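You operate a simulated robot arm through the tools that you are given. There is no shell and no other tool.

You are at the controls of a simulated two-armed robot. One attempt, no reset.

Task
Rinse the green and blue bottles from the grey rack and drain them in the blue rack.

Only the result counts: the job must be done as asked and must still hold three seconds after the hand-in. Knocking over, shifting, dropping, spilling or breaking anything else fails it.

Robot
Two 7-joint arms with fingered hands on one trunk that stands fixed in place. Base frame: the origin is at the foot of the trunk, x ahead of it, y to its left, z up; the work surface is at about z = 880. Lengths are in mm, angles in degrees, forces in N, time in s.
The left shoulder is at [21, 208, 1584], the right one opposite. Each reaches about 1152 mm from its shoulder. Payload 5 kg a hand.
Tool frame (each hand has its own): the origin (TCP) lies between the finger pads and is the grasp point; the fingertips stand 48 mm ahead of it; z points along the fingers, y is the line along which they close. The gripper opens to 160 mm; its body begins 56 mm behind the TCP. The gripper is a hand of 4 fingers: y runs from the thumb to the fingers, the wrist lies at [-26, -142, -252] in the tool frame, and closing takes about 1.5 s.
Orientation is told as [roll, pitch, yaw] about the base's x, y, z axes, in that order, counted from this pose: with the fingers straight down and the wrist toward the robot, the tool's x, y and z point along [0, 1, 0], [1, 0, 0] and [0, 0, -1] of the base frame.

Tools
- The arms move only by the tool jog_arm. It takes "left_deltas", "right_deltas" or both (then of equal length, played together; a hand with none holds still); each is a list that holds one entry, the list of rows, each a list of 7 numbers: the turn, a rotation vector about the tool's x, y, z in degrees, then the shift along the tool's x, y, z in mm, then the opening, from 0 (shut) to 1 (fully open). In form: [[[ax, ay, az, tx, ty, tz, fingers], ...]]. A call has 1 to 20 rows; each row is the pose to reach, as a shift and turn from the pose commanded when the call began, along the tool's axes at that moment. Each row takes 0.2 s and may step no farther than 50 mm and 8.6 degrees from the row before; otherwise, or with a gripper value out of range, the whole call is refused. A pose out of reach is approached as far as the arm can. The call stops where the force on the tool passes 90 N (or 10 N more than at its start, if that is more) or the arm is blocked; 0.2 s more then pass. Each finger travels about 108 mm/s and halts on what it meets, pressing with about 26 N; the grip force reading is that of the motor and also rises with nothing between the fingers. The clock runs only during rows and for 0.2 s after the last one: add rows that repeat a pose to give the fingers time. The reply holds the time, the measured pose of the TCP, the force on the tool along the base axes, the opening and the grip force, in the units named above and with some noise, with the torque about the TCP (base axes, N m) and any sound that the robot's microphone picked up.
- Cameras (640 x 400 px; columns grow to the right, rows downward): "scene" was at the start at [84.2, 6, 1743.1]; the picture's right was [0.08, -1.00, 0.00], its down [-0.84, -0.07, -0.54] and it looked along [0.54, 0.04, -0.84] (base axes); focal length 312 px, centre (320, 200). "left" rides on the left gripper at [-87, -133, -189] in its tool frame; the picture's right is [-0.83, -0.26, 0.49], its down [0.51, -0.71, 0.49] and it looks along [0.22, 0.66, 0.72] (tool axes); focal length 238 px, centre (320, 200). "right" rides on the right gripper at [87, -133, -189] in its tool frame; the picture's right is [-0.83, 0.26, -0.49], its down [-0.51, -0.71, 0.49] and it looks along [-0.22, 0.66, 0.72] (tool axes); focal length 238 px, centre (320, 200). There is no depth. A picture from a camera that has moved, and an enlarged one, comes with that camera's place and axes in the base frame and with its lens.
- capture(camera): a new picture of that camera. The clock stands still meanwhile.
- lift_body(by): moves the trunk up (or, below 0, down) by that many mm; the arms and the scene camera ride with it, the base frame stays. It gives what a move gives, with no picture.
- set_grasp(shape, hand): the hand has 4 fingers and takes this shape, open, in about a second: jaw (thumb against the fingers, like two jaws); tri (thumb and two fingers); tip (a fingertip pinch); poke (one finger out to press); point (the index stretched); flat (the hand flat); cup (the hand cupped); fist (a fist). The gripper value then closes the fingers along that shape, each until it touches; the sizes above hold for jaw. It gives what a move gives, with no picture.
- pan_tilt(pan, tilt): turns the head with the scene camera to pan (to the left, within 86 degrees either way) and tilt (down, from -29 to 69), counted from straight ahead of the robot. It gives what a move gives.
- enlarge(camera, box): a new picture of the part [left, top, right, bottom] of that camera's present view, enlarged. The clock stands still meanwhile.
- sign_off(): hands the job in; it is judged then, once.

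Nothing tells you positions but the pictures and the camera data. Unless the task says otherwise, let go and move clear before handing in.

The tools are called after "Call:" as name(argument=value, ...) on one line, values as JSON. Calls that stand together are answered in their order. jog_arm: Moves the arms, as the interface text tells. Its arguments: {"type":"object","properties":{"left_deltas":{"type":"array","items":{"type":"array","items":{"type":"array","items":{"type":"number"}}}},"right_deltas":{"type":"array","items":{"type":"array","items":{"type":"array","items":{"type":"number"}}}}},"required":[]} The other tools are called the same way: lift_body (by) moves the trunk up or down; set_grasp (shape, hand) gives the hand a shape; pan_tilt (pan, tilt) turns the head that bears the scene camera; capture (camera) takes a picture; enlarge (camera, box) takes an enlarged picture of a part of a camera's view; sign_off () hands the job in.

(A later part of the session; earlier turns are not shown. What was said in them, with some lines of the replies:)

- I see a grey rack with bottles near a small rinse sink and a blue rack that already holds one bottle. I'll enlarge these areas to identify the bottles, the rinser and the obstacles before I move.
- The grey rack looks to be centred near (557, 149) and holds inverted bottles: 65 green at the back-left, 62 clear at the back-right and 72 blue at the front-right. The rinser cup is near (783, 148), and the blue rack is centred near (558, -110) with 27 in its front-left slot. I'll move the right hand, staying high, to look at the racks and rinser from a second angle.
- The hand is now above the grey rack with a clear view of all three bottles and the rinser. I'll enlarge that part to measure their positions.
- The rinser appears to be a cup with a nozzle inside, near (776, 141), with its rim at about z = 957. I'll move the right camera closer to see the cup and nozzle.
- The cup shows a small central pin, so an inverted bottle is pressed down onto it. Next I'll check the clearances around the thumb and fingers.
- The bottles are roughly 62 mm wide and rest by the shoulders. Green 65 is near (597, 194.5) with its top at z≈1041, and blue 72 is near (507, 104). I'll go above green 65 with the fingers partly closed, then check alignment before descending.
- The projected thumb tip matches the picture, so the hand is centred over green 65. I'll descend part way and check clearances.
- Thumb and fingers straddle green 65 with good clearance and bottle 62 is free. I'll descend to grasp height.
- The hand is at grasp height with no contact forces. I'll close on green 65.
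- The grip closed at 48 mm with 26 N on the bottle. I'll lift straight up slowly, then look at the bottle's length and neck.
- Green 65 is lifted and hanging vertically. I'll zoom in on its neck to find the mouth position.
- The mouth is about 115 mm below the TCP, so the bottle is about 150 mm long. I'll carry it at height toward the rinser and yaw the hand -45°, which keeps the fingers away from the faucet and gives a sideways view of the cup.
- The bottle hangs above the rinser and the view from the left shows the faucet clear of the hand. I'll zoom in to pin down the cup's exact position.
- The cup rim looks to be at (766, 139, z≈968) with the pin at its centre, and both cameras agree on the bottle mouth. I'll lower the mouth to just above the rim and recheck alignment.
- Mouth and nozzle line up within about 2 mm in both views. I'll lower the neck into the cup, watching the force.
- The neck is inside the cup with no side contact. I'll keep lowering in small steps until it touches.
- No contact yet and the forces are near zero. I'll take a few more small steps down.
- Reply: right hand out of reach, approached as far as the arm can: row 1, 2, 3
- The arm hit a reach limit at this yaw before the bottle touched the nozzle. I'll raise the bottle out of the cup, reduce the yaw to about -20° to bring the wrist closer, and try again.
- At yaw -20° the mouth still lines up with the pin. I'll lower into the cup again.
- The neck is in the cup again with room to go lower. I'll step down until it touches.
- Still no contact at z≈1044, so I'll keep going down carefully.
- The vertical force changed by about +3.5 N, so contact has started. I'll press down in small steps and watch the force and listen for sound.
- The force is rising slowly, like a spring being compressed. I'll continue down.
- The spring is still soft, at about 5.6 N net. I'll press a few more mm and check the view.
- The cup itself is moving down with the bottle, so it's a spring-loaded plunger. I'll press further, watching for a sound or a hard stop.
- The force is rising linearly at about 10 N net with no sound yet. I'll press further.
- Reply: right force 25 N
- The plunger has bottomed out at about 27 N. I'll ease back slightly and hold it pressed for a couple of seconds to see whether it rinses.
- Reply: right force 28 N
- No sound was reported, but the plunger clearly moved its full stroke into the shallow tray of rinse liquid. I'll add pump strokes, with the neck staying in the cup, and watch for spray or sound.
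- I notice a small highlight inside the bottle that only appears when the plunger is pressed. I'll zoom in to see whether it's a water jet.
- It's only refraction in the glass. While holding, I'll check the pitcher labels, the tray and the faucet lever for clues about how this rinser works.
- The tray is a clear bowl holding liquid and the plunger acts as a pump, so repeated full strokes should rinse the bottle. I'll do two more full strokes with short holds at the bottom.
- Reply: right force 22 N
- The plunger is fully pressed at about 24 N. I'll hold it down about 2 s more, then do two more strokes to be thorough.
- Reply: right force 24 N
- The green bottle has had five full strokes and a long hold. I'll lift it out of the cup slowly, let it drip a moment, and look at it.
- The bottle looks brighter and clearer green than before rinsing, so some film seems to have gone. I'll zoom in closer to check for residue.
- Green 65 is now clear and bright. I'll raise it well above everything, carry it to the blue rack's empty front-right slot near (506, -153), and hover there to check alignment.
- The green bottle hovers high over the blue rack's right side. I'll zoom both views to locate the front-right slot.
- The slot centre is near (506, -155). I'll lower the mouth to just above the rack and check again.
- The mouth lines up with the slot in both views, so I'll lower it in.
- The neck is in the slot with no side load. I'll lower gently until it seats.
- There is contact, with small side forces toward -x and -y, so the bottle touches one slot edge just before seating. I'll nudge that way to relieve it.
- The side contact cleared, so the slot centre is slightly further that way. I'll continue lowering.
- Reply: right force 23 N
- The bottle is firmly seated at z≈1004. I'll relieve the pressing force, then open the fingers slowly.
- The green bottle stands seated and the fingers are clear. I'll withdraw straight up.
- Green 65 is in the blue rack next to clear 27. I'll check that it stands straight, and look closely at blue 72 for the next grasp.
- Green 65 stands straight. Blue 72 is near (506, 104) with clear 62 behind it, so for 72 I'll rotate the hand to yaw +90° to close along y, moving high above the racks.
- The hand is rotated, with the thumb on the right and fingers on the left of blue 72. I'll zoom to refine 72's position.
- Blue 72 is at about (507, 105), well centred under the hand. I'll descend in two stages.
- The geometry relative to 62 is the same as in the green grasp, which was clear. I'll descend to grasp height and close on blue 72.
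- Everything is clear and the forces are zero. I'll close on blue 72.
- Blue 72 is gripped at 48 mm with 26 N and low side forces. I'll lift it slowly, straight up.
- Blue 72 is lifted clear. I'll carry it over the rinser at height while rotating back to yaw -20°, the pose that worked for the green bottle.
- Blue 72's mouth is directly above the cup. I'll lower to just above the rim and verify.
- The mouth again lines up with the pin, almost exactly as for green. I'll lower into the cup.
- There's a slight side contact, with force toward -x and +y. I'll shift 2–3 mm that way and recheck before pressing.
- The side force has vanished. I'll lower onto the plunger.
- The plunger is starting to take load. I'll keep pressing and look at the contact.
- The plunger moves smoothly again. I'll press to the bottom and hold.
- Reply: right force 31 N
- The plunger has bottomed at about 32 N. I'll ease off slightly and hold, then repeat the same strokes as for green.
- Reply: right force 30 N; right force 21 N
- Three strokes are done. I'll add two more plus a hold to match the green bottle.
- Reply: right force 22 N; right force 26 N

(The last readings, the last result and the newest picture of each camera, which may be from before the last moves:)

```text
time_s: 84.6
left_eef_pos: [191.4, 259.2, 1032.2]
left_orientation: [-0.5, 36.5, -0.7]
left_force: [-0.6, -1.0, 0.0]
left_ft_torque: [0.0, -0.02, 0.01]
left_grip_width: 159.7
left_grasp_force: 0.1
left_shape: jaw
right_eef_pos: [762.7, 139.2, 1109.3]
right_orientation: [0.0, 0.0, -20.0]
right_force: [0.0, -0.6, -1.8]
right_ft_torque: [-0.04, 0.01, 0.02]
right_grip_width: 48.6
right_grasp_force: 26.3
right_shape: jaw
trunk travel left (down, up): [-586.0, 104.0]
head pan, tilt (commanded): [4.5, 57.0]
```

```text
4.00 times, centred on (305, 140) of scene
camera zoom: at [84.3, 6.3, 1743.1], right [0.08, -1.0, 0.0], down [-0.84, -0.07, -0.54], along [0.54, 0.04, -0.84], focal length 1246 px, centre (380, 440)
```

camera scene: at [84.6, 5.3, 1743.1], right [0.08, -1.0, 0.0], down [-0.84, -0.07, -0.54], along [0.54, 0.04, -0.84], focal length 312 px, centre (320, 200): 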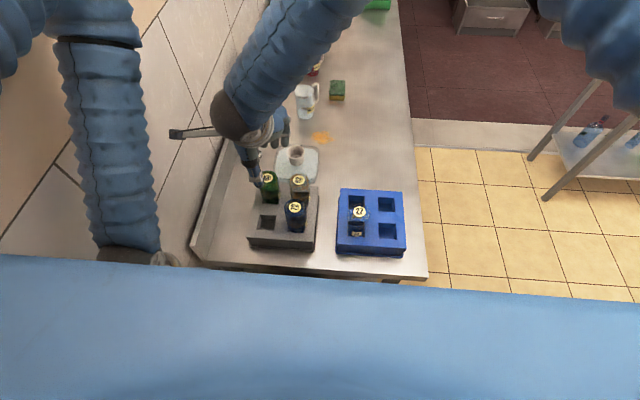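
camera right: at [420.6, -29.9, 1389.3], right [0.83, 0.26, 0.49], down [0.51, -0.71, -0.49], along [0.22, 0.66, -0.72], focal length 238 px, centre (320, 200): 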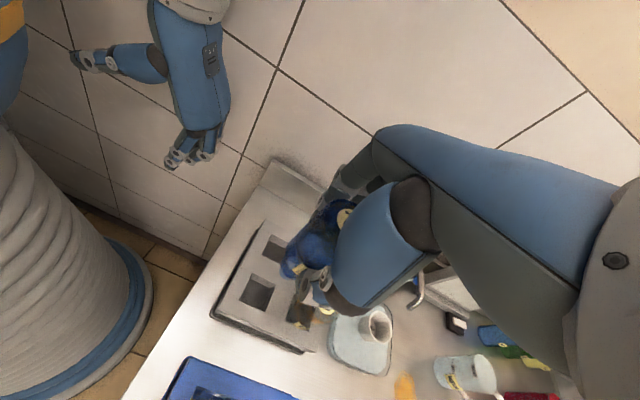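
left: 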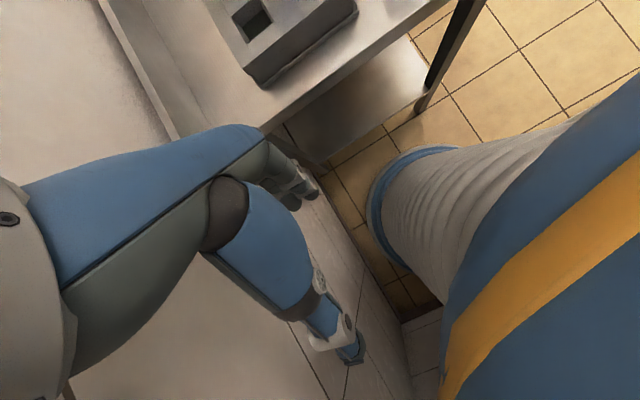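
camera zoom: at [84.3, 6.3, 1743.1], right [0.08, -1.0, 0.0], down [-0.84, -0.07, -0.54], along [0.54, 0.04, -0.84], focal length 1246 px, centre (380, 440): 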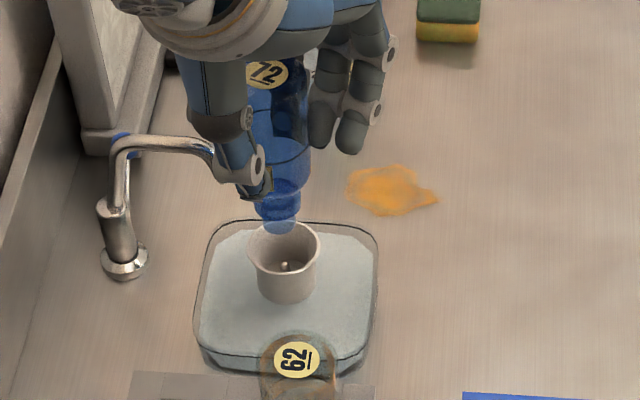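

Blue 72 also looks visibly clearer after rinsing. I'll raise it and carry it to the blue rack's empty back-right slot near (596, -155), rotating to yaw +90° so the fingers avoid 65 and 27.

Call:
jog_arm(right_deltas=[[[0, 0, 0, 0, 0, -46, 0], [0, 0, 0, 0, 0, -92, 0], [0, 0, -7.9, -23.8, -4, -92, 0], [0, 0, -15.7, -47.6, -8, -92, 0], [0, 0, -23.6, -71.5, -12, -92, 0], [0, 0, -31.4, -95.3, -16, -92, 0], [0, 0, -39.3, -119.1, -20, -92, 0], [0, 0, -47.1, -142.9, -24, -92, 0], [0, 0, -55, -166.8, -28, -92, 0], [0, 0, -62.9, -190.6, -32, -92, 0], [0, 0, -70.7, -214.4, -36, -92, 0], [0, 0, -78.6, -238.2, -40, -92, 0], [0, 0, -86.4, -262, -44, -92, 0], [0, 0, -94.3, -285.9, -48, -92, 0], [0, 0, -102.1, -309.7, -52, -92, 0], [0, 0, -110, -333.5, -56, -92, 0], [0, 0, -110, -333.5, -56, -92, 0]]])

Call:
capture(camera="right")

Call:
enlarge(camera="scene", box=[320, 120, 440, 260])

```text
time_s: 88.2
left_eef_pos: [192.3, 260.4, 1033.1]
left_orientation: [-0.5, 36.4, -0.7]
left_force: [-0.5, 1.3, 0.5]
left_ft_torque: [-0.05, 0.02, -0.01]
left_grip_width: 159.8
left_grasp_force: 0.0
left_shape: jaw
right_eef_pos: [597.2, -154.8, 1200.0]
right_orientation: [0.0, 0.0, 90.2]
right_force: [0.2, 0.3, -1.3]
right_ft_torque: [-0.08, 0.01, 0.02]
right_grip_width: 48.0
right_grasp_force: 26.1
right_shape: jaw
trunk travel left (down, up): [-586.0, 104.0]
head pan, tilt (commanded): [4.5, 57.0]
```

```text
taken
camera right: at [511.2, -287.5, 1389.4], right [0.83, 0.26, 0.49], down [0.51, -0.71, -0.49], along [0.22, 0.66, -0.72], focal length 238 px, centre (320, 200)
```

right: 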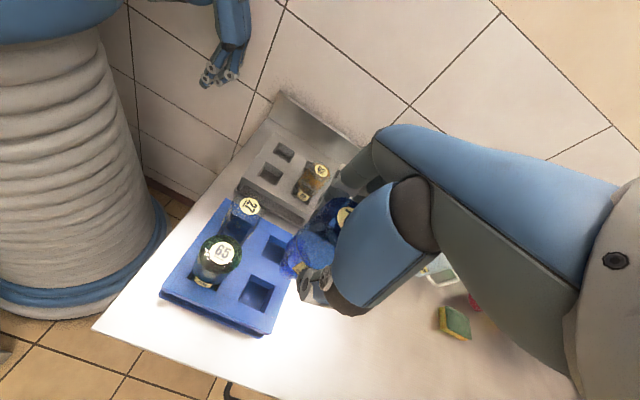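

```text
2.86 times, centred on (380, 190) of scene
camera zoom: at [84.5, 7.0, 1743.1], right [0.08, -1.0, 0.0], down [-0.84, -0.07, -0.54], along [0.54, 0.04, -0.84], focal length 890 px, centre (149, 229)
```

zoom: 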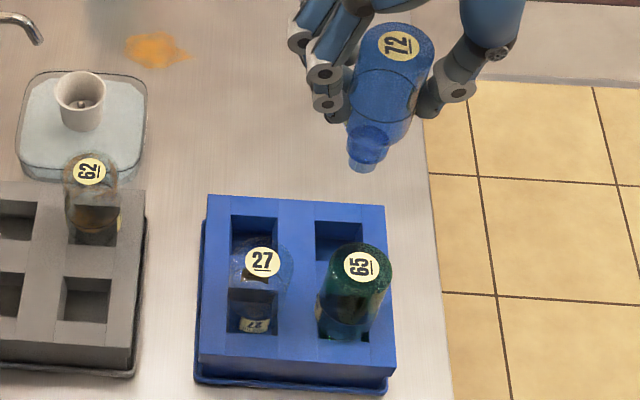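

The now-clear blue bottle hangs above the rack's back-right area. I'll zoom both cameras for slot alignment.

Call:
enlarge(camera="right", box=[190, 190, 350, 340])

Call:
enlarge(camera="scene", box=[340, 130, 420, 230])

```text
2.67 times, centred on (270, 265) of right
camera zoom: at [511.2, -287.5, 1389.4], right [0.83, 0.26, 0.49], down [0.51, -0.71, -0.49], along [0.22, 0.66, -0.72], focal length 636 px, centre (453, 27)
```

zoom: 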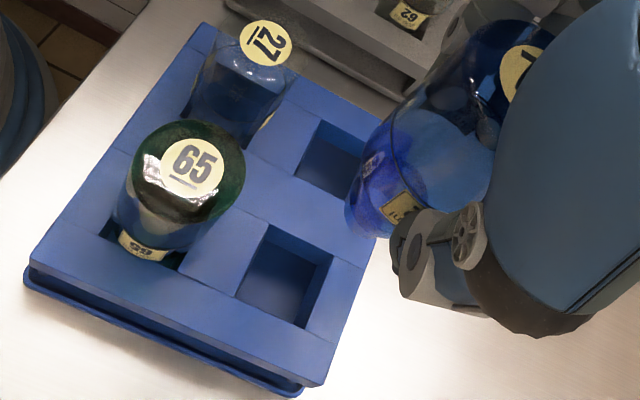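

```text
4.00 times, centred on (380, 180) of scene
camera zoom: at [84.5, 7.0, 1743.1], right [0.08, -1.0, 0.0], down [-0.84, -0.07, -0.54], along [0.54, 0.04, -0.84], focal length 1246 px, centre (80, 280)
```

zoom: 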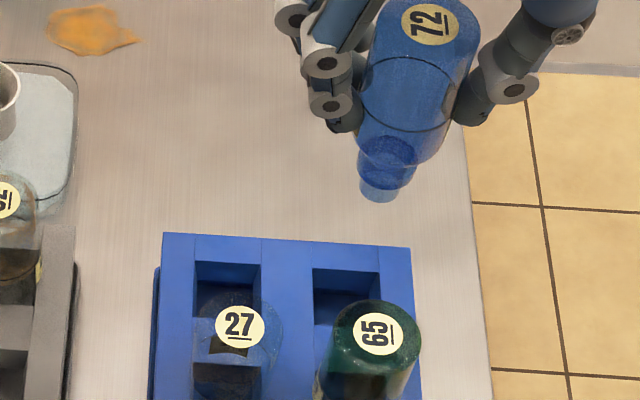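

The slot centre is about (596, -155.7), and the bottle's axis sits about 3.5 mm to +y of the TCP. I'll shift -4 mm in y and lower to just above the rack.

Call:
jog_arm(right_deltas=[[[0, 0, 0, 0, -4, 25, 0], [0, 0, 0, 0, -4, 55, 0], [0, 0, 0, 0, -4, 85, 0], [0, 0, 0, 0, -4, 108, 0], [0, 0, 0, 0, -4, 122, 0]]])

Call:
enlarge(camera="right", box=[200, 180, 380, 340])

Call:
enlarge(camera="scene", box=[340, 140, 420, 230])

```text
time_s: 89.4
left_eef_pos: [191.9, 259.9, 1032.7]
left_orientation: [-0.5, 36.5, -0.8]
left_force: [0.0, -0.3, 0.5]
left_ft_torque: [-0.03, -0.02, 0.02]
left_grip_width: 159.7
left_grasp_force: 0.1
left_shape: jaw
right_eef_pos: [597.1, -159.9, 1078.9]
right_orientation: [0.1, 0.0, 90.1]
right_force: [0.1, 0.0, -0.5]
right_ft_torque: [-0.01, -0.03, 0.0]
right_grip_width: 48.3
right_grasp_force: 25.9
right_shape: jaw
trunk travel left (down, up): [-586.0, 104.0]
head pan, tilt (commanded): [4.5, 57.0]
```

```text
2.50 times, centred on (290, 260) of right
camera zoom: at [509.9, -292.6, 1267.7], right [0.83, 0.26, 0.49], down [0.51, -0.71, -0.49], along [0.22, 0.66, -0.72], focal length 596 px, centre (395, 50)
```

zoom: 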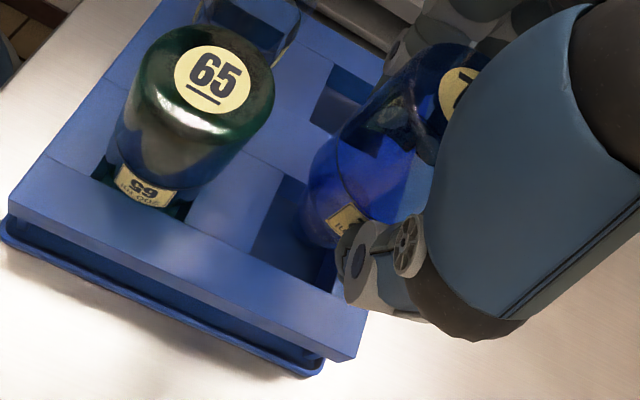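

```text
4.44 times, centred on (380, 185) of scene
camera zoom: at [84.4, 6.1, 1743.1], right [0.08, -1.0, 0.0], down [-0.84, -0.07, -0.54], along [0.54, 0.04, -0.84], focal length 1385 px, centre (53, 267)
```

zoom: 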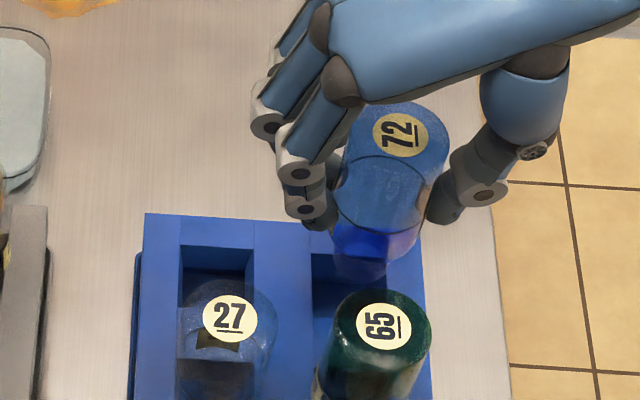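

The blue bottle blends with the blue rack, so I'll zoom in more to find the neck tip relative to the slot.

Call:
enlarge(camera="scene", box=[365, 170, 405, 215])

Call:
enlarge(camera="right", box=[260, 220, 330, 300])

```text
8.89 times, centred on (385, 192) of scene
camera zoom: at [84.4, 6.1, 1743.1], right [0.08, -1.0, 0.0], down [-0.84, -0.07, -0.54], along [0.54, 0.04, -0.84], focal length 2769 px, centre (-258, 267)
```

zoom: 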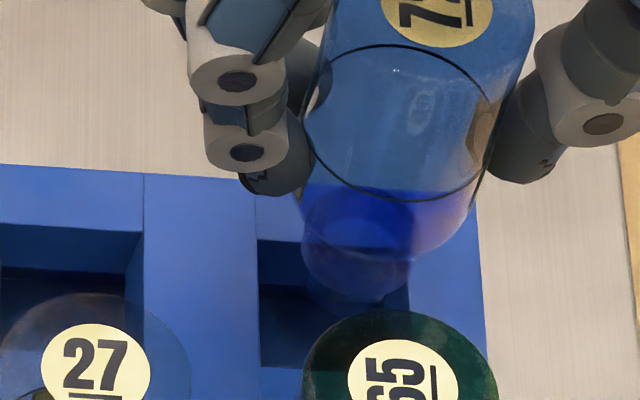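

```text
5.00 times, centred on (295, 260) of right
camera zoom: at [509.9, -292.6, 1267.7], right [0.83, 0.26, 0.49], down [0.51, -0.71, -0.49], along [0.22, 0.66, -0.72], focal length 1192 px, centre (445, -100)
```

zoom: 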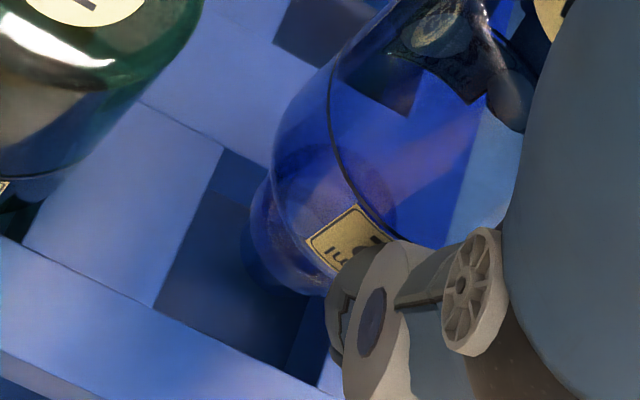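

The neck is within about 2 mm of the slot centre. I'll lower it in, watching forces.

Call:
jog_arm(right_deltas=[[[0, 0, 0, 0, -1, 10, 0], [0, 0, 0, 0, -1, 20, 0], [0, 0, 0, 0, -1, 30, 0], [0, 0, 0, 0, -1, 40, 0], [0, 0, 0, 0, -1, 50, 0], [0, 0, 0, 0, -1, 58, 0]]])

Call:
enlarge(camera="right", box=[200, 180, 380, 340])

Call:
enlarge(camera="scene", box=[340, 140, 420, 230])

```text
time_s: 90.8
left_eef_pos: [191.5, 260.2, 1033.3]
left_orientation: [-0.4, 36.5, -0.7]
left_force: [-0.3, -0.2, -0.8]
left_ft_torque: [0.01, 0.01, 0.0]
left_grip_width: 159.5
left_grasp_force: 0.0
left_shape: jaw
right_eef_pos: [597.8, -160.6, 1021.3]
right_orientation: [0.1, -0.1, 90.0]
right_force: [0.8, -0.7, -1.6]
right_ft_torque: [-0.04, 0.0, 0.01]
right_grip_width: 48.7
right_grasp_force: 25.6
right_shape: jaw
trunk travel left (down, up): [-586.0, 104.0]
head pan, tilt (commanded): [4.5, 57.0]
```

```text
2.50 times, centred on (290, 260) of right
camera zoom: at [510.8, -293.3, 1209.6], right [0.83, 0.26, 0.49], down [0.51, -0.71, -0.49], along [0.22, 0.66, -0.72], focal length 596 px, centre (395, 50)
```

zoom: 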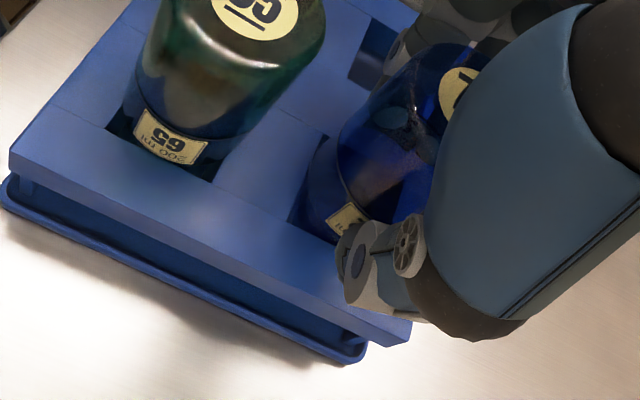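

```text
4.44 times, centred on (380, 185) of scene
camera zoom: at [84.6, 5.8, 1743.1], right [0.08, -1.0, 0.0], down [-0.84, -0.07, -0.54], along [0.54, 0.04, -0.84], focal length 1385 px, centre (53, 267)
```

zoom: 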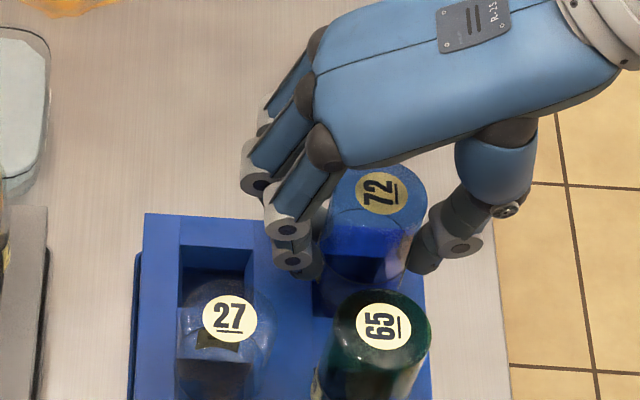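

The neck is in the slot with no lateral load. I'll lower gently until seated.

Call:
jog_arm(right_deltas=[[[0, 0, 0, 0, 0, 3, 0], [0, 0, 0, 0, 0, 6, 0], [0, 0, 0, 0, 0, 9, 0]]])

```text
time_s: 91.6
left_eef_pos: [192.1, 259.3, 1032.9]
left_orientation: [-0.5, 36.5, -0.7]
left_force: [-0.1, 0.4, 0.8]
left_ft_torque: [0.03, -0.01, 0.02]
left_grip_width: 159.8
left_grasp_force: 0.0
left_shape: jaw
right_eef_pos: [596.6, -159.8, 1011.5]
right_orientation: [0.0, 0.0, 90.0]
right_force: [-0.9, -0.2, -1.9]
right_ft_torque: [-0.01, 0.02, -0.05]
right_grip_width: 48.2
right_grasp_force: 26.1
right_shape: jaw
trunk travel left (down, up): [-586.0, 104.0]
head pan, tilt (commanded): [4.5, 57.0]
```

Call:
jog_arm(right_deltas=[[[0, 0, 0, 0, 0, 2, 0], [0, 0, 0, 0, 0, 4, 0], [0, 0, 0, 0, 0, 5, 0]]])

```text
time_s: 92.4
left_eef_pos: [192.0, 260.0, 1033.1]
left_orientation: [-0.5, 36.5, -0.7]
left_force: [0.7, 0.9, 0.2]
left_ft_torque: [0.0, 0.03, 0.0]
left_grip_width: 159.5
left_grasp_force: 0.0
left_shape: jaw
right_eef_pos: [598.2, -159.4, 1008.1]
right_orientation: [-0.1, 0.1, 90.0]
right_force: [2.6, 1.2, 4.5]
right_ft_torque: [0.09, -0.13, -0.04]
right_grip_width: 48.4
right_grasp_force: 25.8
right_shape: jaw
trunk travel left (down, up): [-586.0, 104.0]
head pan, tilt (commanded): [4.5, 57.0]
```

There is light contact with a small force toward +x and +y. I'll nudge that way and then settle it down.

Call:
jog_arm(right_deltas=[[[0, 0, 0, -1, 0.7, 0, 0], [0, 0, 0, -1.5, 1, 0, 0], [0, 0, 0, -1.5, 1, 0, 0]]])

```text
time_s: 93.2
left_eef_pos: [191.8, 259.3, 1034.3]
left_orientation: [-0.5, 36.5, -0.6]
left_force: [0.1, 0.2, 0.0]
left_ft_torque: [-0.01, -0.06, 0.01]
left_grip_width: 159.8
left_grasp_force: 0.0
left_shape: jaw
right_eef_pos: [597.5, -159.7, 1007.7]
right_orientation: [0.0, 0.0, 90.1]
right_force: [0.6, -0.2, 7.8]
right_ft_torque: [0.03, -0.02, 0.01]
right_grip_width: 48.1
right_grasp_force: 26.6
right_shape: jaw
trunk travel left (down, up): [-586.0, 104.0]
head pan, tilt (commanded): [4.5, 57.0]
```

The side forces are gone and it rests vertically at about 10 N. I'll press slightly to confirm it's seated on the slot floor.

Call:
jog_arm(right_deltas=[[[0, 0, 0, 0, 0, 1.5, 0], [0, 0, 0, 0, 0, 1.5, 0]]])

Call:
enlarge(camera="scene", box=[340, 150, 420, 240])

Call:
enlarge(camera="right", box=[200, 150, 380, 330])

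```text
time_s: 93.8
left_eef_pos: [189.9, 259.9, 1032.9]
left_orientation: [-0.5, 36.5, -0.7]
left_force: [0.3, -0.2, -0.1]
left_ft_torque: [-0.02, -0.03, 0.01]
left_grip_width: 159.4
left_grasp_force: 0.0
left_shape: jaw
right_eef_pos: [598.2, -158.6, 1007.4]
right_orientation: [-0.2, 0.0, 90.0]
right_force: [1.2, -2.4, 19.5]
right_ft_torque: [-0.08, 0.07, -0.01]
right_grip_width: 48.9
right_grasp_force: 26.1
right_shape: jaw
trunk travel left (down, up): [-586.0, 104.0]
head pan, tilt (commanded): [4.5, 57.0]
```

```text
4.44 times, centred on (380, 195) of scene
camera zoom: at [83.0, 6.1, 1743.3], right [0.08, -1.0, 0.0], down [-0.84, -0.07, -0.54], along [0.54, 0.04, -0.84], focal length 1385 px, centre (53, 222)
```

zoom: 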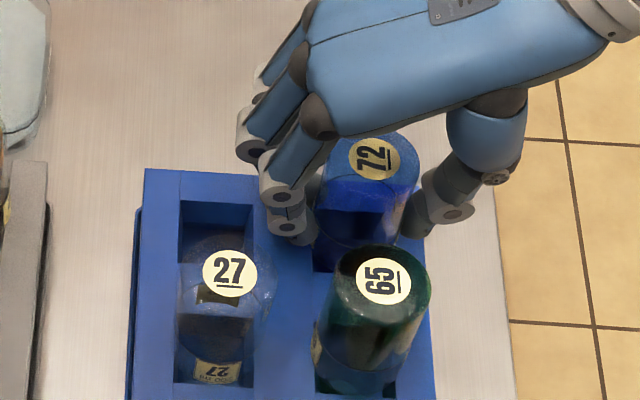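

```text
2.22 times, centred on (290, 240) of right
camera zoom: at [511.1, -292.0, 1195.2], right [0.83, 0.26, 0.49], down [0.51, -0.71, -0.49], along [0.22, 0.66, -0.72], focal length 530 px, centre (387, 111)
```

zoom: 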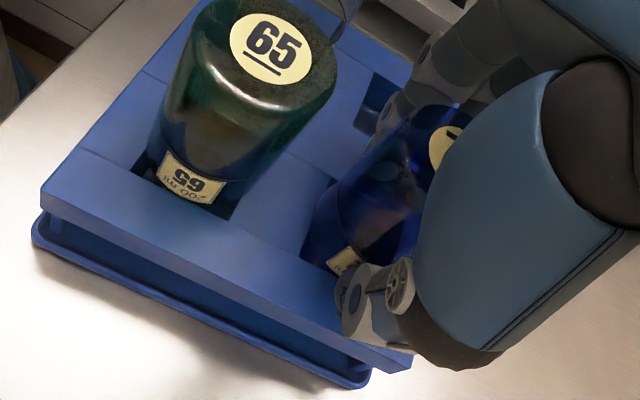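

Bottle 72 is seated on the floor at the same height as the others. I'll relieve the pressure and open the fingers slowly.

Call:
jog_arm(right_deltas=[[[0, 0, 0, 0, 0, -1.5, 0], [0, 0, 0, 0, 0, -2.5, 0], [0, 0, 0, 0, 0, -2.5, 0]]])

Call:
jog_arm(right_deltas=[[[0, 0, 0, 0, 0, 0, 0.28], [0, 0, 0, 0, 0, 0, 0.32], [0, 0, 0, 0, 0, 0, 0.36], [0, 0, 0, 0, 0, 0, 0.42], [0, 0, 0, 0, 0, 0, 0.5], [0, 0, 0, 0, 0, 0, 0.6], [0, 0, 0, 0, 0, 0, 0.65], [0, 0, 0, 0, 0, 0, 0.65]]])

Call:
enlarge(camera="scene", box=[340, 150, 420, 240])

Call:
enlarge(camera="right", box=[200, 150, 380, 330])

```text
time_s: 94.6
left_eef_pos: [192.4, 259.4, 1033.1]
left_orientation: [-0.5, 36.4, -0.8]
left_force: [0.4, 0.0, 0.5]
left_ft_torque: [-0.01, -0.01, 0.0]
left_grip_width: 159.5
left_grasp_force: 0.0
left_shape: jaw
right_eef_pos: [598.6, -158.4, 1006.3]
right_orientation: [-0.1, -0.1, 90.0]
right_force: [1.4, 0.6, 4.7]
right_ft_torque: [0.05, -0.05, -0.01]
right_grip_width: 48.8
right_grasp_force: 25.3
right_shape: jaw
trunk travel left (down, up): [-586.0, 104.0]
head pan, tilt (commanded): [4.5, 57.0]
```

```text
time_s: 96.4
left_eef_pos: [191.0, 260.2, 1033.2]
left_orientation: [-0.5, 36.5, -0.7]
left_force: [0.3, 0.1, -0.3]
left_ft_torque: [0.0, 0.02, 0.04]
left_grip_width: 159.7
left_grasp_force: 0.1
left_shape: jaw
right_eef_pos: [598.9, -158.4, 1008.1]
right_orientation: [0.0, 0.0, 90.0]
right_force: [0.8, -0.4, -0.8]
right_ft_torque: [-0.01, -0.06, 0.01]
right_grip_width: 103.3
right_grasp_force: 0.0
right_shape: jaw
trunk travel left (down, up): [-586.0, 104.0]
head pan, tilt (commanded): [4.5, 57.0]
```

```text
4.44 times, centred on (380, 195) of scene
camera zoom: at [84.2, 6.0, 1743.1], right [0.08, -1.0, 0.0], down [-0.84, -0.07, -0.54], along [0.54, 0.04, -0.84], focal length 1385 px, centre (53, 222)
```

zoom: 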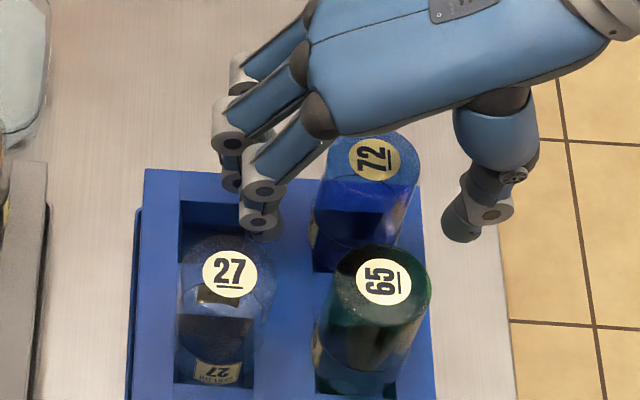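

```text
2.22 times, centred on (290, 240) of right
camera zoom: at [511.6, -292.1, 1196.5], right [0.83, 0.26, 0.49], down [0.51, -0.71, -0.49], along [0.22, 0.66, -0.72], focal length 530 px, centre (387, 111)
```

zoom: 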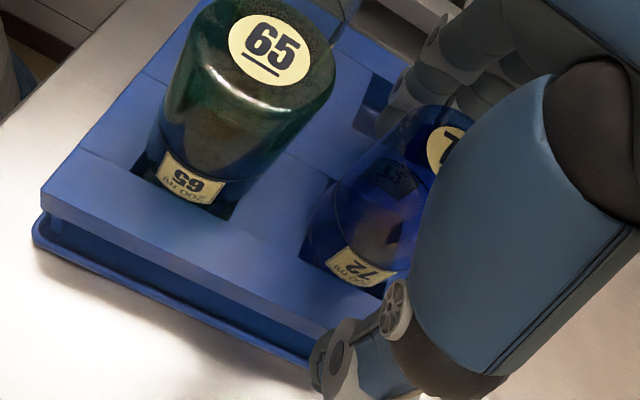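

Bottle 72 stands in the slot with the fingers clear. I'll withdraw straight up.

Call:
jog_arm(right_deltas=[[[0, 0, 0, 0, 0, -12, 0.65], [0, 0, 0, 0, 0, -28, 0.65], [0, 0, 0, 0, 0, -50, 0.65], [0, 0, 0, 0, 0, -80, 0.65], [0, 0, 0, 0, 0, -115, 0.65], [0, 0, 0, 0, 0, -150, 0.65], [0, 0, 0, 0, 0, -190, 0.65]]])

Call:
capture(camera="right")

Call:
enlarge(camera="scene", box=[230, 120, 430, 270])

```text
time_s: 98.0
left_eef_pos: [192.9, 261.2, 1032.2]
left_orientation: [-0.6, 36.7, -0.7]
left_force: [-0.1, 0.1, 0.2]
left_ft_torque: [-0.02, 0.01, 0.0]
left_grip_width: 159.7
left_grasp_force: 0.1
left_shape: jaw
right_eef_pos: [599.4, -156.4, 1197.6]
right_orientation: [0.3, 0.1, 90.1]
right_force: [-0.5, -1.0, -1.9]
right_ft_torque: [0.0, -0.11, -0.01]
right_grip_width: 103.6
right_grasp_force: 0.1
right_shape: jaw
trunk travel left (down, up): [-586.0, 104.0]
head pan, tilt (commanded): [4.5, 57.0]
```

```text
taken
camera right: at [512.4, -289.5, 1386.7], right [0.84, 0.26, 0.48], down [0.51, -0.71, -0.49], along [0.21, 0.65, -0.73], focal length 238 px, centre (320, 200)
```

right: 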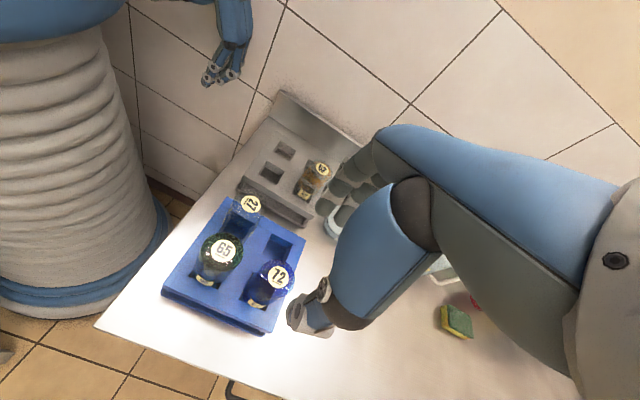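

```text
2.67 times, centred on (330, 195) of scene
camera zoom: at [86.8, 8.9, 1743.2], right [0.08, -1.0, 0.0], down [-0.84, -0.07, -0.54], along [0.54, 0.04, -0.84], focal length 831 px, centre (293, 213)
```

zoom: 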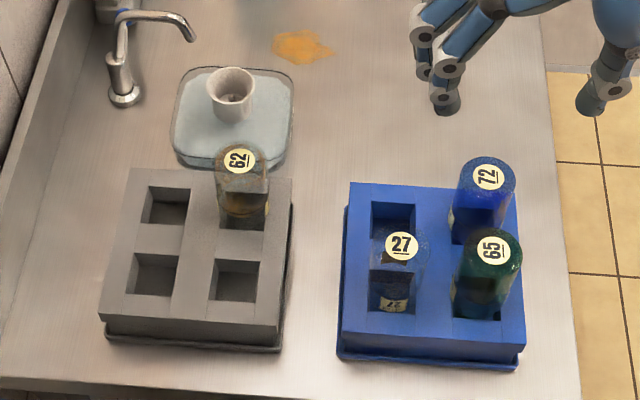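

Both bottles are in the blue rack, 62 is untouched, and the racks haven't moved. I'll move the hand well clear and take a final detailed look.

Call:
jog_arm(right_deltas=[[[0, 0, 0, -20, -20, -25, 0.65], [0, 0, 0, -45, -40, -50, 0.65], [0, 0, 0, -70, -60, -75, 0.65], [0, 0, 0, -87, -76, -87, 0.65], [0, 0, 0, -87, -76, -87, 0.65]]])

Call:
enlarge(camera="scene", box=[330, 170, 420, 260])

Call:
capture(camera="scene")

Call:
enlarge(camera="right", box=[100, 150, 320, 350])

```text
time_s: 99.2
left_eef_pos: [194.1, 262.0, 1032.4]
left_orientation: [-0.7, 36.6, -0.8]
left_force: [-0.1, 0.9, 0.3]
left_ft_torque: [0.01, -0.02, 0.03]
left_grip_width: 159.6
left_grasp_force: 0.1
left_shape: jaw
right_eef_pos: [689.7, -231.2, 1281.9]
right_orientation: [0.3, 0.2, 90.0]
right_force: [-0.4, -0.2, 0.7]
right_ft_torque: [0.01, -0.04, 0.06]
right_grip_width: 103.7
right_grasp_force: 0.0
right_shape: jaw
trunk travel left (down, up): [-586.0, 104.0]
head pan, tilt (commanded): [4.5, 57.0]
```

```text
4.44 times, centred on (375, 215) of scene
camera zoom: at [90.5, 10.4, 1742.7], right [0.08, -1.0, 0.0], down [-0.84, -0.07, -0.54], along [0.54, 0.04, -0.84], focal length 1385 px, centre (76, 133)
```

zoom: 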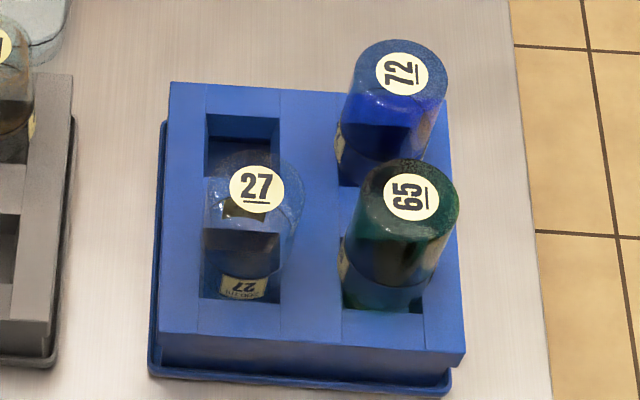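

```text
taken
camera scene: at [90.5, 10.4, 1742.7], right [0.08, -1.0, 0.0], down [-0.84, -0.07, -0.54], along [0.54, 0.04, -0.84], focal length 312 px, centre (320, 200)
```

scene: 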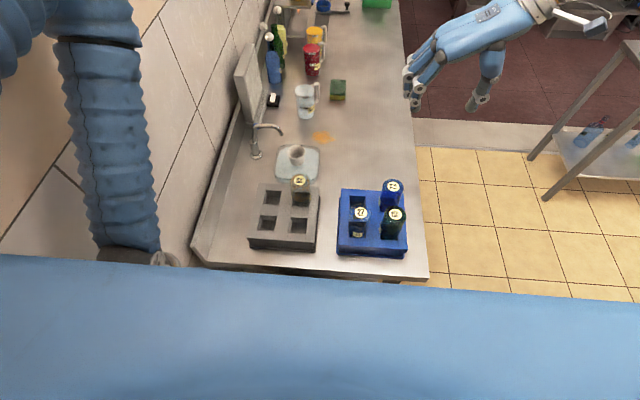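

```text
2.00 times, centred on (210, 250) of right
camera zoom: at [604.1, -365.0, 1471.6], right [0.84, 0.26, 0.48], down [0.5, -0.71, -0.49], along [0.21, 0.65, -0.73], focal length 477 px, centre (540, 100)
```

zoom: 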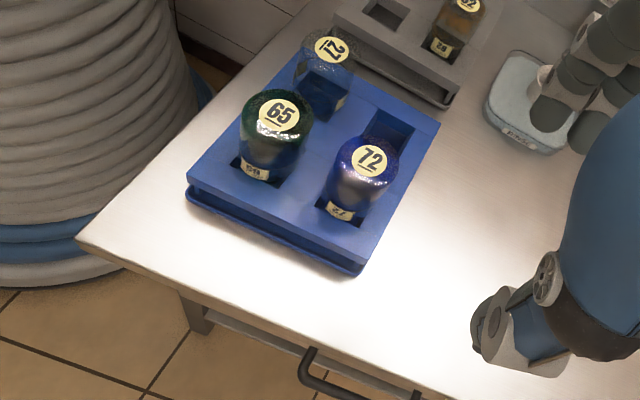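

The job looks complete, but the head camera reading has drifted about 6 mm, so the right arm's elbow may be pressing on something. I'll turn the head to look before doing anything else.

Call:
pan_tilt(pan=-65, tilt=35)

Call:
capture(camera="scene")

Call:
capture(camera="right")

Call:
capture(camera="left")

```text
time_s: 100.6
left_eef_pos: [194.8, 262.1, 1031.8]
left_orientation: [-0.7, 36.8, -0.8]
left_force: [-0.4, -0.2, 0.3]
left_ft_torque: [0.01, 0.03, -0.04]
left_grip_width: 159.5
left_grasp_force: 0.1
left_shape: jaw
right_eef_pos: [690.5, -231.9, 1281.6]
right_orientation: [0.1, 0.1, 90.1]
right_force: [0.0, 0.6, -0.2]
right_ft_torque: [-0.03, 0.01, 0.01]
right_grip_width: 103.8
right_grasp_force: 0.0
right_shape: jaw
trunk travel left (down, up): [-586.0, 104.0]
head pan, tilt (commanded): [-65.0, 35.0]
```

```text
taken
camera scene: at [58.2, -74.8, 1773.9], right [-0.91, -0.42, 0.0], down [-0.25, 0.52, -0.82], along [0.34, -0.74, -0.57], focal length 312 px, centre (320, 200)
```

scene: 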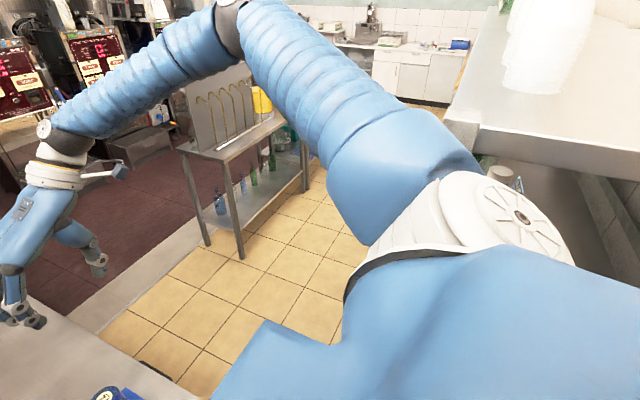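

```text
taken
camera right: at [604.0, -364.9, 1471.6], right [0.84, 0.26, 0.48], down [0.5, -0.71, -0.49], along [0.21, 0.65, -0.73], focal length 238 px, centre (320, 200)
```

right: 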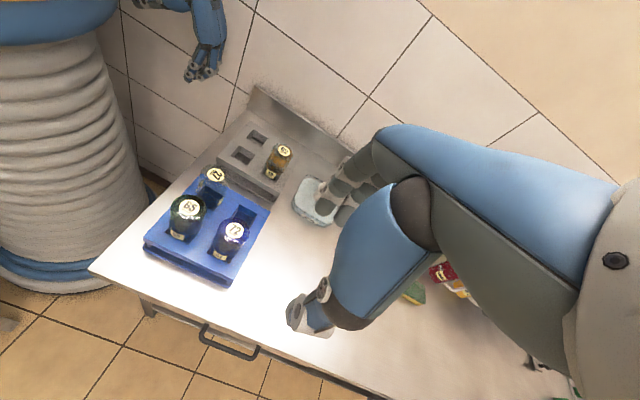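

```text
taken
camera left: at [201.0, 176.7, 1263.5], right [-0.5, -0.83, -0.23], down [-0.86, 0.51, 0.03], along [0.09, 0.21, -0.97], focal length 238 px, centre (320, 200)
```

left: 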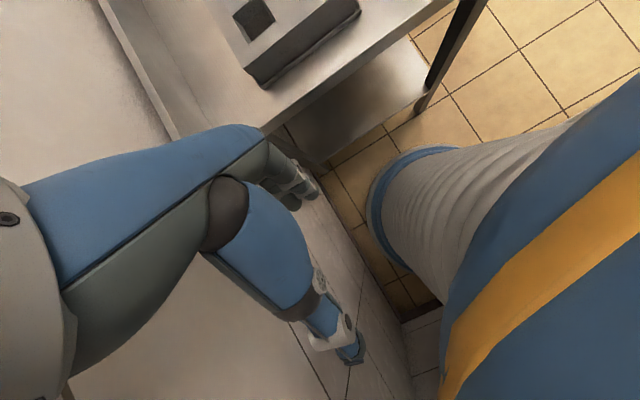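

The trunk tilts slightly as if the upper arm is touching something on the right, where there's a shelf with white stacked cups. I'll look closely there.

Call:
enlarge(camera="scene", box=[380, 0, 640, 260])

Call:
enlarge(camera="scene", box=[140, 0, 480, 260])

```text
1.54 times, centred on (510, 130) of scene
camera zoom: at [58.2, -74.8, 1773.9], right [-0.91, -0.42, 0.0], down [-0.25, 0.52, -0.82], along [0.34, -0.74, -0.57], focal length 479 px, centre (28, 308)
```

zoom: 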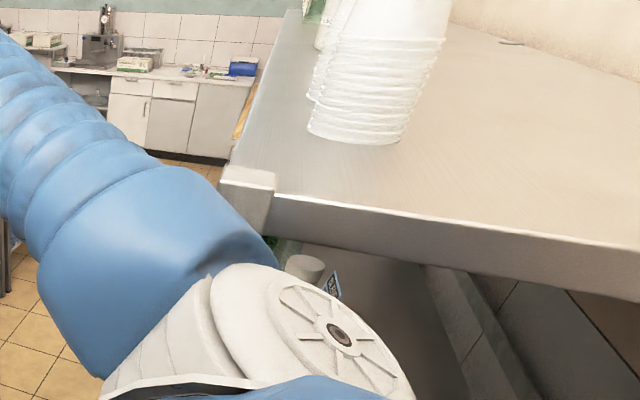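

```text
1.54 times, centred on (310, 130) of scene
camera zoom: at [58.2, -74.8, 1773.9], right [-0.91, -0.42, 0.0], down [-0.25, 0.52, -0.82], along [0.34, -0.74, -0.57], focal length 479 px, centre (335, 308)
```

zoom: 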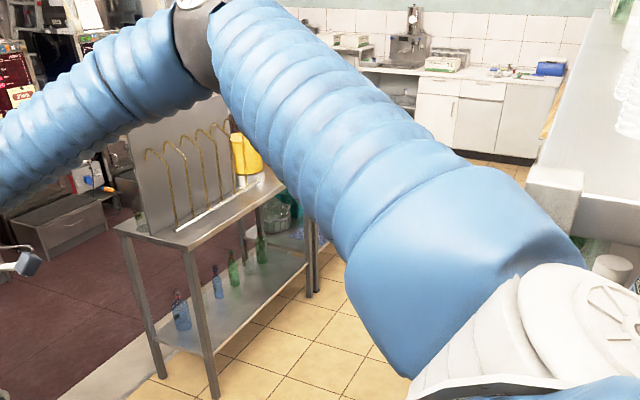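

The upper arm is right beside the shelf's end block, which is probably the contact. I'll gently rotate the wrist back toward yaw 0 and move inward to relieve it, checking the trunk readings.

Call:
jog_arm(right_deltas=[[[0, 0, 6, 0, 10, 0, 0.65], [0, 0, 12, 0, 20, 0, 0.65], [0, 0, 18, 0, 30, 0, 0.65]]])

Call:
capture(camera="scene")

```text
time_s: 101.4
left_eef_pos: [193.6, 262.3, 1031.6]
left_orientation: [-0.8, 36.7, -0.8]
left_force: [0.1, -0.3, 1.0]
left_ft_torque: [-0.03, 0.0, -0.03]
left_grip_width: 159.7
left_grasp_force: 0.1
left_shape: jaw
right_eef_pos: [688.3, -202.8, 1281.3]
right_orientation: [0.3, 0.2, 72.0]
right_force: [0.4, -0.2, -1.0]
right_ft_torque: [0.06, 0.04, -0.02]
right_grip_width: 103.7
right_grasp_force: 0.0
right_shape: jaw
trunk travel left (down, up): [-586.0, 104.0]
head pan, tilt (commanded): [-65.0, 35.0]
```

```text
taken
camera scene: at [57.6, -74.8, 1774.0], right [-0.91, -0.42, 0.0], down [-0.25, 0.52, -0.82], along [0.34, -0.74, -0.57], focal length 312 px, centre (320, 200)
```

scene: 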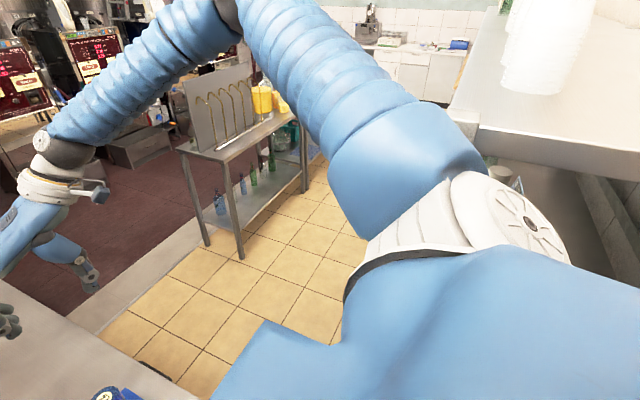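

The relief is small so far. I'll continue rotating toward yaw 0 and inward.

Call:
jog_arm(right_deltas=[[[0, 0, 8, 0, 10, 0, 0.65], [0, 0, 16, 0, 15, 0, 0.65], [0, 0, 24, 0, 15, 0, 0.65], [0, 0, 32, 0, 15, 0, 0.65], [0, 0, 40, 0, 15, 0, 0.65]]])

Call:
capture(camera="scene")

```text
time_s: 102.6
left_eef_pos: [189.7, 260.4, 1033.0]
left_orientation: [-0.6, 36.4, -0.7]
left_force: [-0.8, 0.7, 0.9]
left_ft_torque: [-0.06, 0.0, 0.05]
left_grip_width: 159.6
left_grasp_force: 0.1
left_shape: jaw
right_eef_pos: [689.9, -189.8, 1285.1]
right_orientation: [0.1, 0.0, 31.9]
right_force: [0.5, -0.1, -0.3]
right_ft_torque: [-0.04, -0.02, -0.04]
right_grip_width: 103.6
right_grasp_force: 0.1
right_shape: jaw
trunk travel left (down, up): [-586.0, 104.0]
head pan, tilt (commanded): [-65.0, 35.0]
```

```text
taken
camera scene: at [50.6, -78.3, 1774.0], right [-0.91, -0.42, 0.0], down [-0.24, 0.52, -0.82], along [0.35, -0.74, -0.57], focal length 312 px, centre (320, 200)
```

scene: 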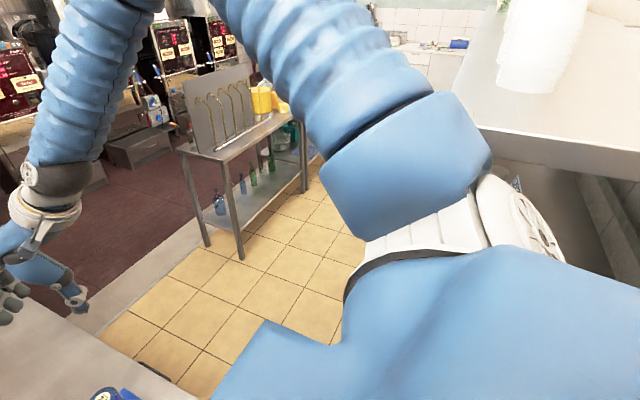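

The trunk readings are back to normal, so the contact has cleared, and the shelf and cups look unchanged. I'll finish rotating to yaw 0, the original safe posture, then look around again.

Call:
jog_arm(right_deltas=[[[0, 0, 8, 0, 0, 0, 0.65], [0, 0, 16, 0, 0, 0, 0.65], [0, 0, 24, 0, 0, 0, 0.65], [0, 0, 32, 0, 0, 0, 0.65], [0, 0, 32, 0, 0, 0, 0.65]]])

Call:
capture(camera="scene")

Call:
enlarge(camera="scene", box=[380, 0, 640, 260])

```text
time_s: 103.8
left_eef_pos: [191.8, 258.8, 1033.4]
left_orientation: [-0.4, 36.5, -0.6]
left_force: [0.8, -0.4, -0.2]
left_ft_torque: [0.06, -0.01, -0.02]
left_grip_width: 159.7
left_grasp_force: 0.0
left_shape: jaw
right_eef_pos: [691.0, -191.5, 1284.3]
right_orientation: [0.3, 0.0, -0.1]
right_force: [0.6, 0.0, -0.5]
right_ft_torque: [0.06, 0.03, 0.0]
right_grip_width: 103.5
right_grasp_force: 0.1
right_shape: jaw
trunk travel left (down, up): [-586.0, 104.0]
head pan, tilt (commanded): [-65.0, 35.0]
```

```text
taken
camera scene: at [52.0, -81.0, 1773.8], right [-0.91, -0.42, 0.0], down [-0.24, 0.52, -0.82], along [0.35, -0.74, -0.57], focal length 312 px, centre (320, 200)
```

scene: 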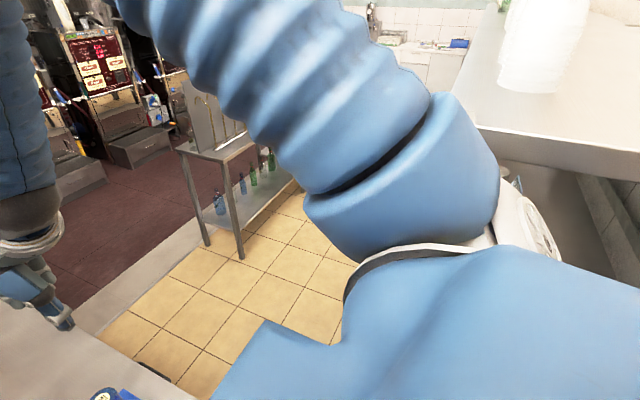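

```text
1.54 times, centred on (510, 130) of scene
camera zoom: at [52.0, -81.0, 1773.8], right [-0.91, -0.42, 0.0], down [-0.24, 0.52, -0.82], along [0.35, -0.74, -0.57], focal length 479 px, centre (28, 308)
```

zoom: 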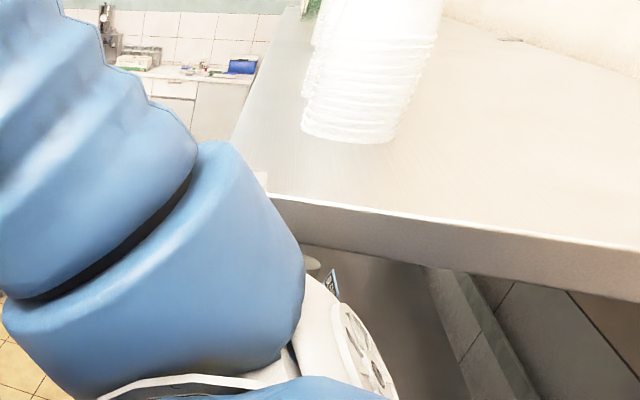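

The arm is back at yaw 0 and the shelf and cups are intact. I'll turn the head back to the work area to confirm the trunk reading and the final state.

Call:
pan_tilt(pan=4.5, tilt=57)

Call:
capture(camera="scene")

Call:
enlarge(camera="scene", box=[230, 140, 430, 265])

Call:
enlarge(camera="scene", box=[220, 0, 420, 125])

```text
time_s: 105.2
left_eef_pos: [191.0, 260.6, 1034.1]
left_orientation: [-0.5, 36.5, -0.7]
left_force: [0.8, -0.8, 0.0]
left_ft_torque: [-0.05, -0.01, 0.01]
left_grip_width: 159.7
left_grasp_force: 0.0
left_shape: jaw
right_eef_pos: [689.6, -190.2, 1285.5]
right_orientation: [0.0, 0.0, 0.0]
right_force: [0.4, -0.3, 0.7]
right_ft_torque: [-0.02, -0.02, 0.02]
right_grip_width: 103.5
right_grasp_force: 0.1
right_shape: jaw
trunk travel left (down, up): [-586.0, 104.0]
head pan, tilt (commanded): [4.5, 57.0]
```

```text
taken
camera scene: at [84.1, 6.3, 1743.2], right [0.08, -1.0, 0.0], down [-0.84, -0.07, -0.54], along [0.54, 0.04, -0.84], focal length 312 px, centre (320, 200)
```

scene: 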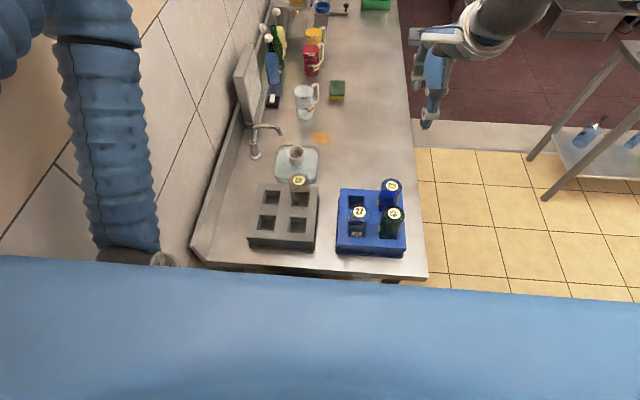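

```text
3.20 times, centred on (330, 202) of scene
camera zoom: at [84.1, 6.3, 1743.2], right [0.08, -1.0, 0.0], down [-0.84, -0.07, -0.54], along [0.54, 0.04, -0.84], focal length 997 px, centre (288, 192)
```

zoom: 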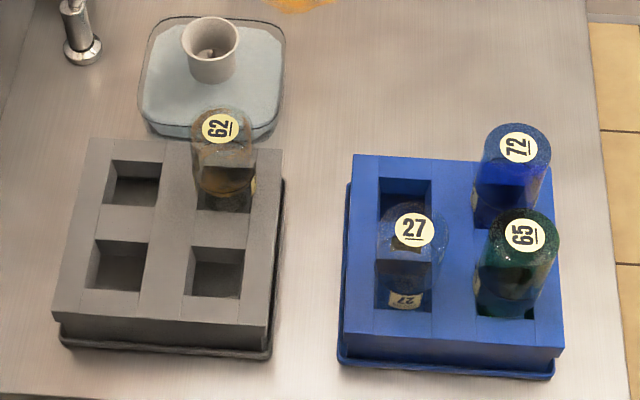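

```text
3.20 times, centred on (320, 62) of scene
camera zoom: at [84.1, 6.3, 1743.2], right [0.08, -1.0, 0.0], down [-0.84, -0.07, -0.54], along [0.54, 0.04, -0.84], focal length 997 px, centre (320, 640)
```

zoom: 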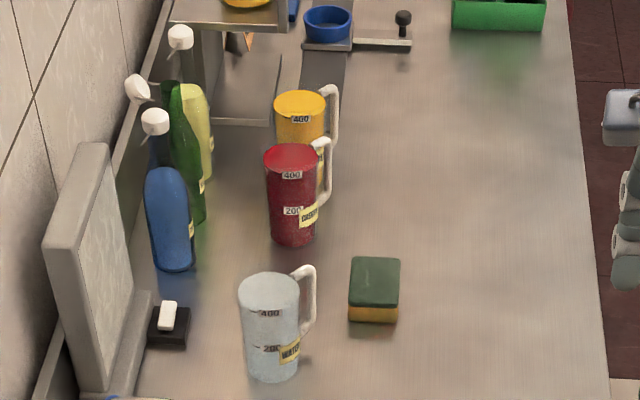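

Green 65 and blue 72 are rinsed and stand mouth-down in the blue rack. Bottles 62 and 27, both racks, the rinser and the other items match their starting places. The hand is clear and the trunk reading is back to normal, so I'm handing in.

Call:
sign_off()

```text
The job is handed in.
```

I rinsed green bottle 65 and blue bottle 72 and stood them mouth-down in the blue rack, and the job is handed in. I haven't had any result back from the judging.

- **Rinsing:** each bottle was pressed onto the rinser's spring-loaded cup for five full strokes, with holds at the bottom. No water or rinsing sound was reported. My evidence that it worked is that both bottles looked clearer afterwards.
- **Placement:** 65 is in the front-right slot and 72 in the back-right slot. Both pressed firmly against the slot floor, and both were still standing in the last picture.
- **Other items:** on the work counter, bottles 62 and 27, both racks, the rinser and everything else looked the same as at the start.
- **Possible bump:** while I was moving clear, the right upper arm seems to have pressed on the shelf to the robot's right, which holds stacked white cups. The head camera shifted about 6 mm before I backed off. The cups looked in place afterwards, but I had no earlier view of that shelf, so I can't rule out a small shift.
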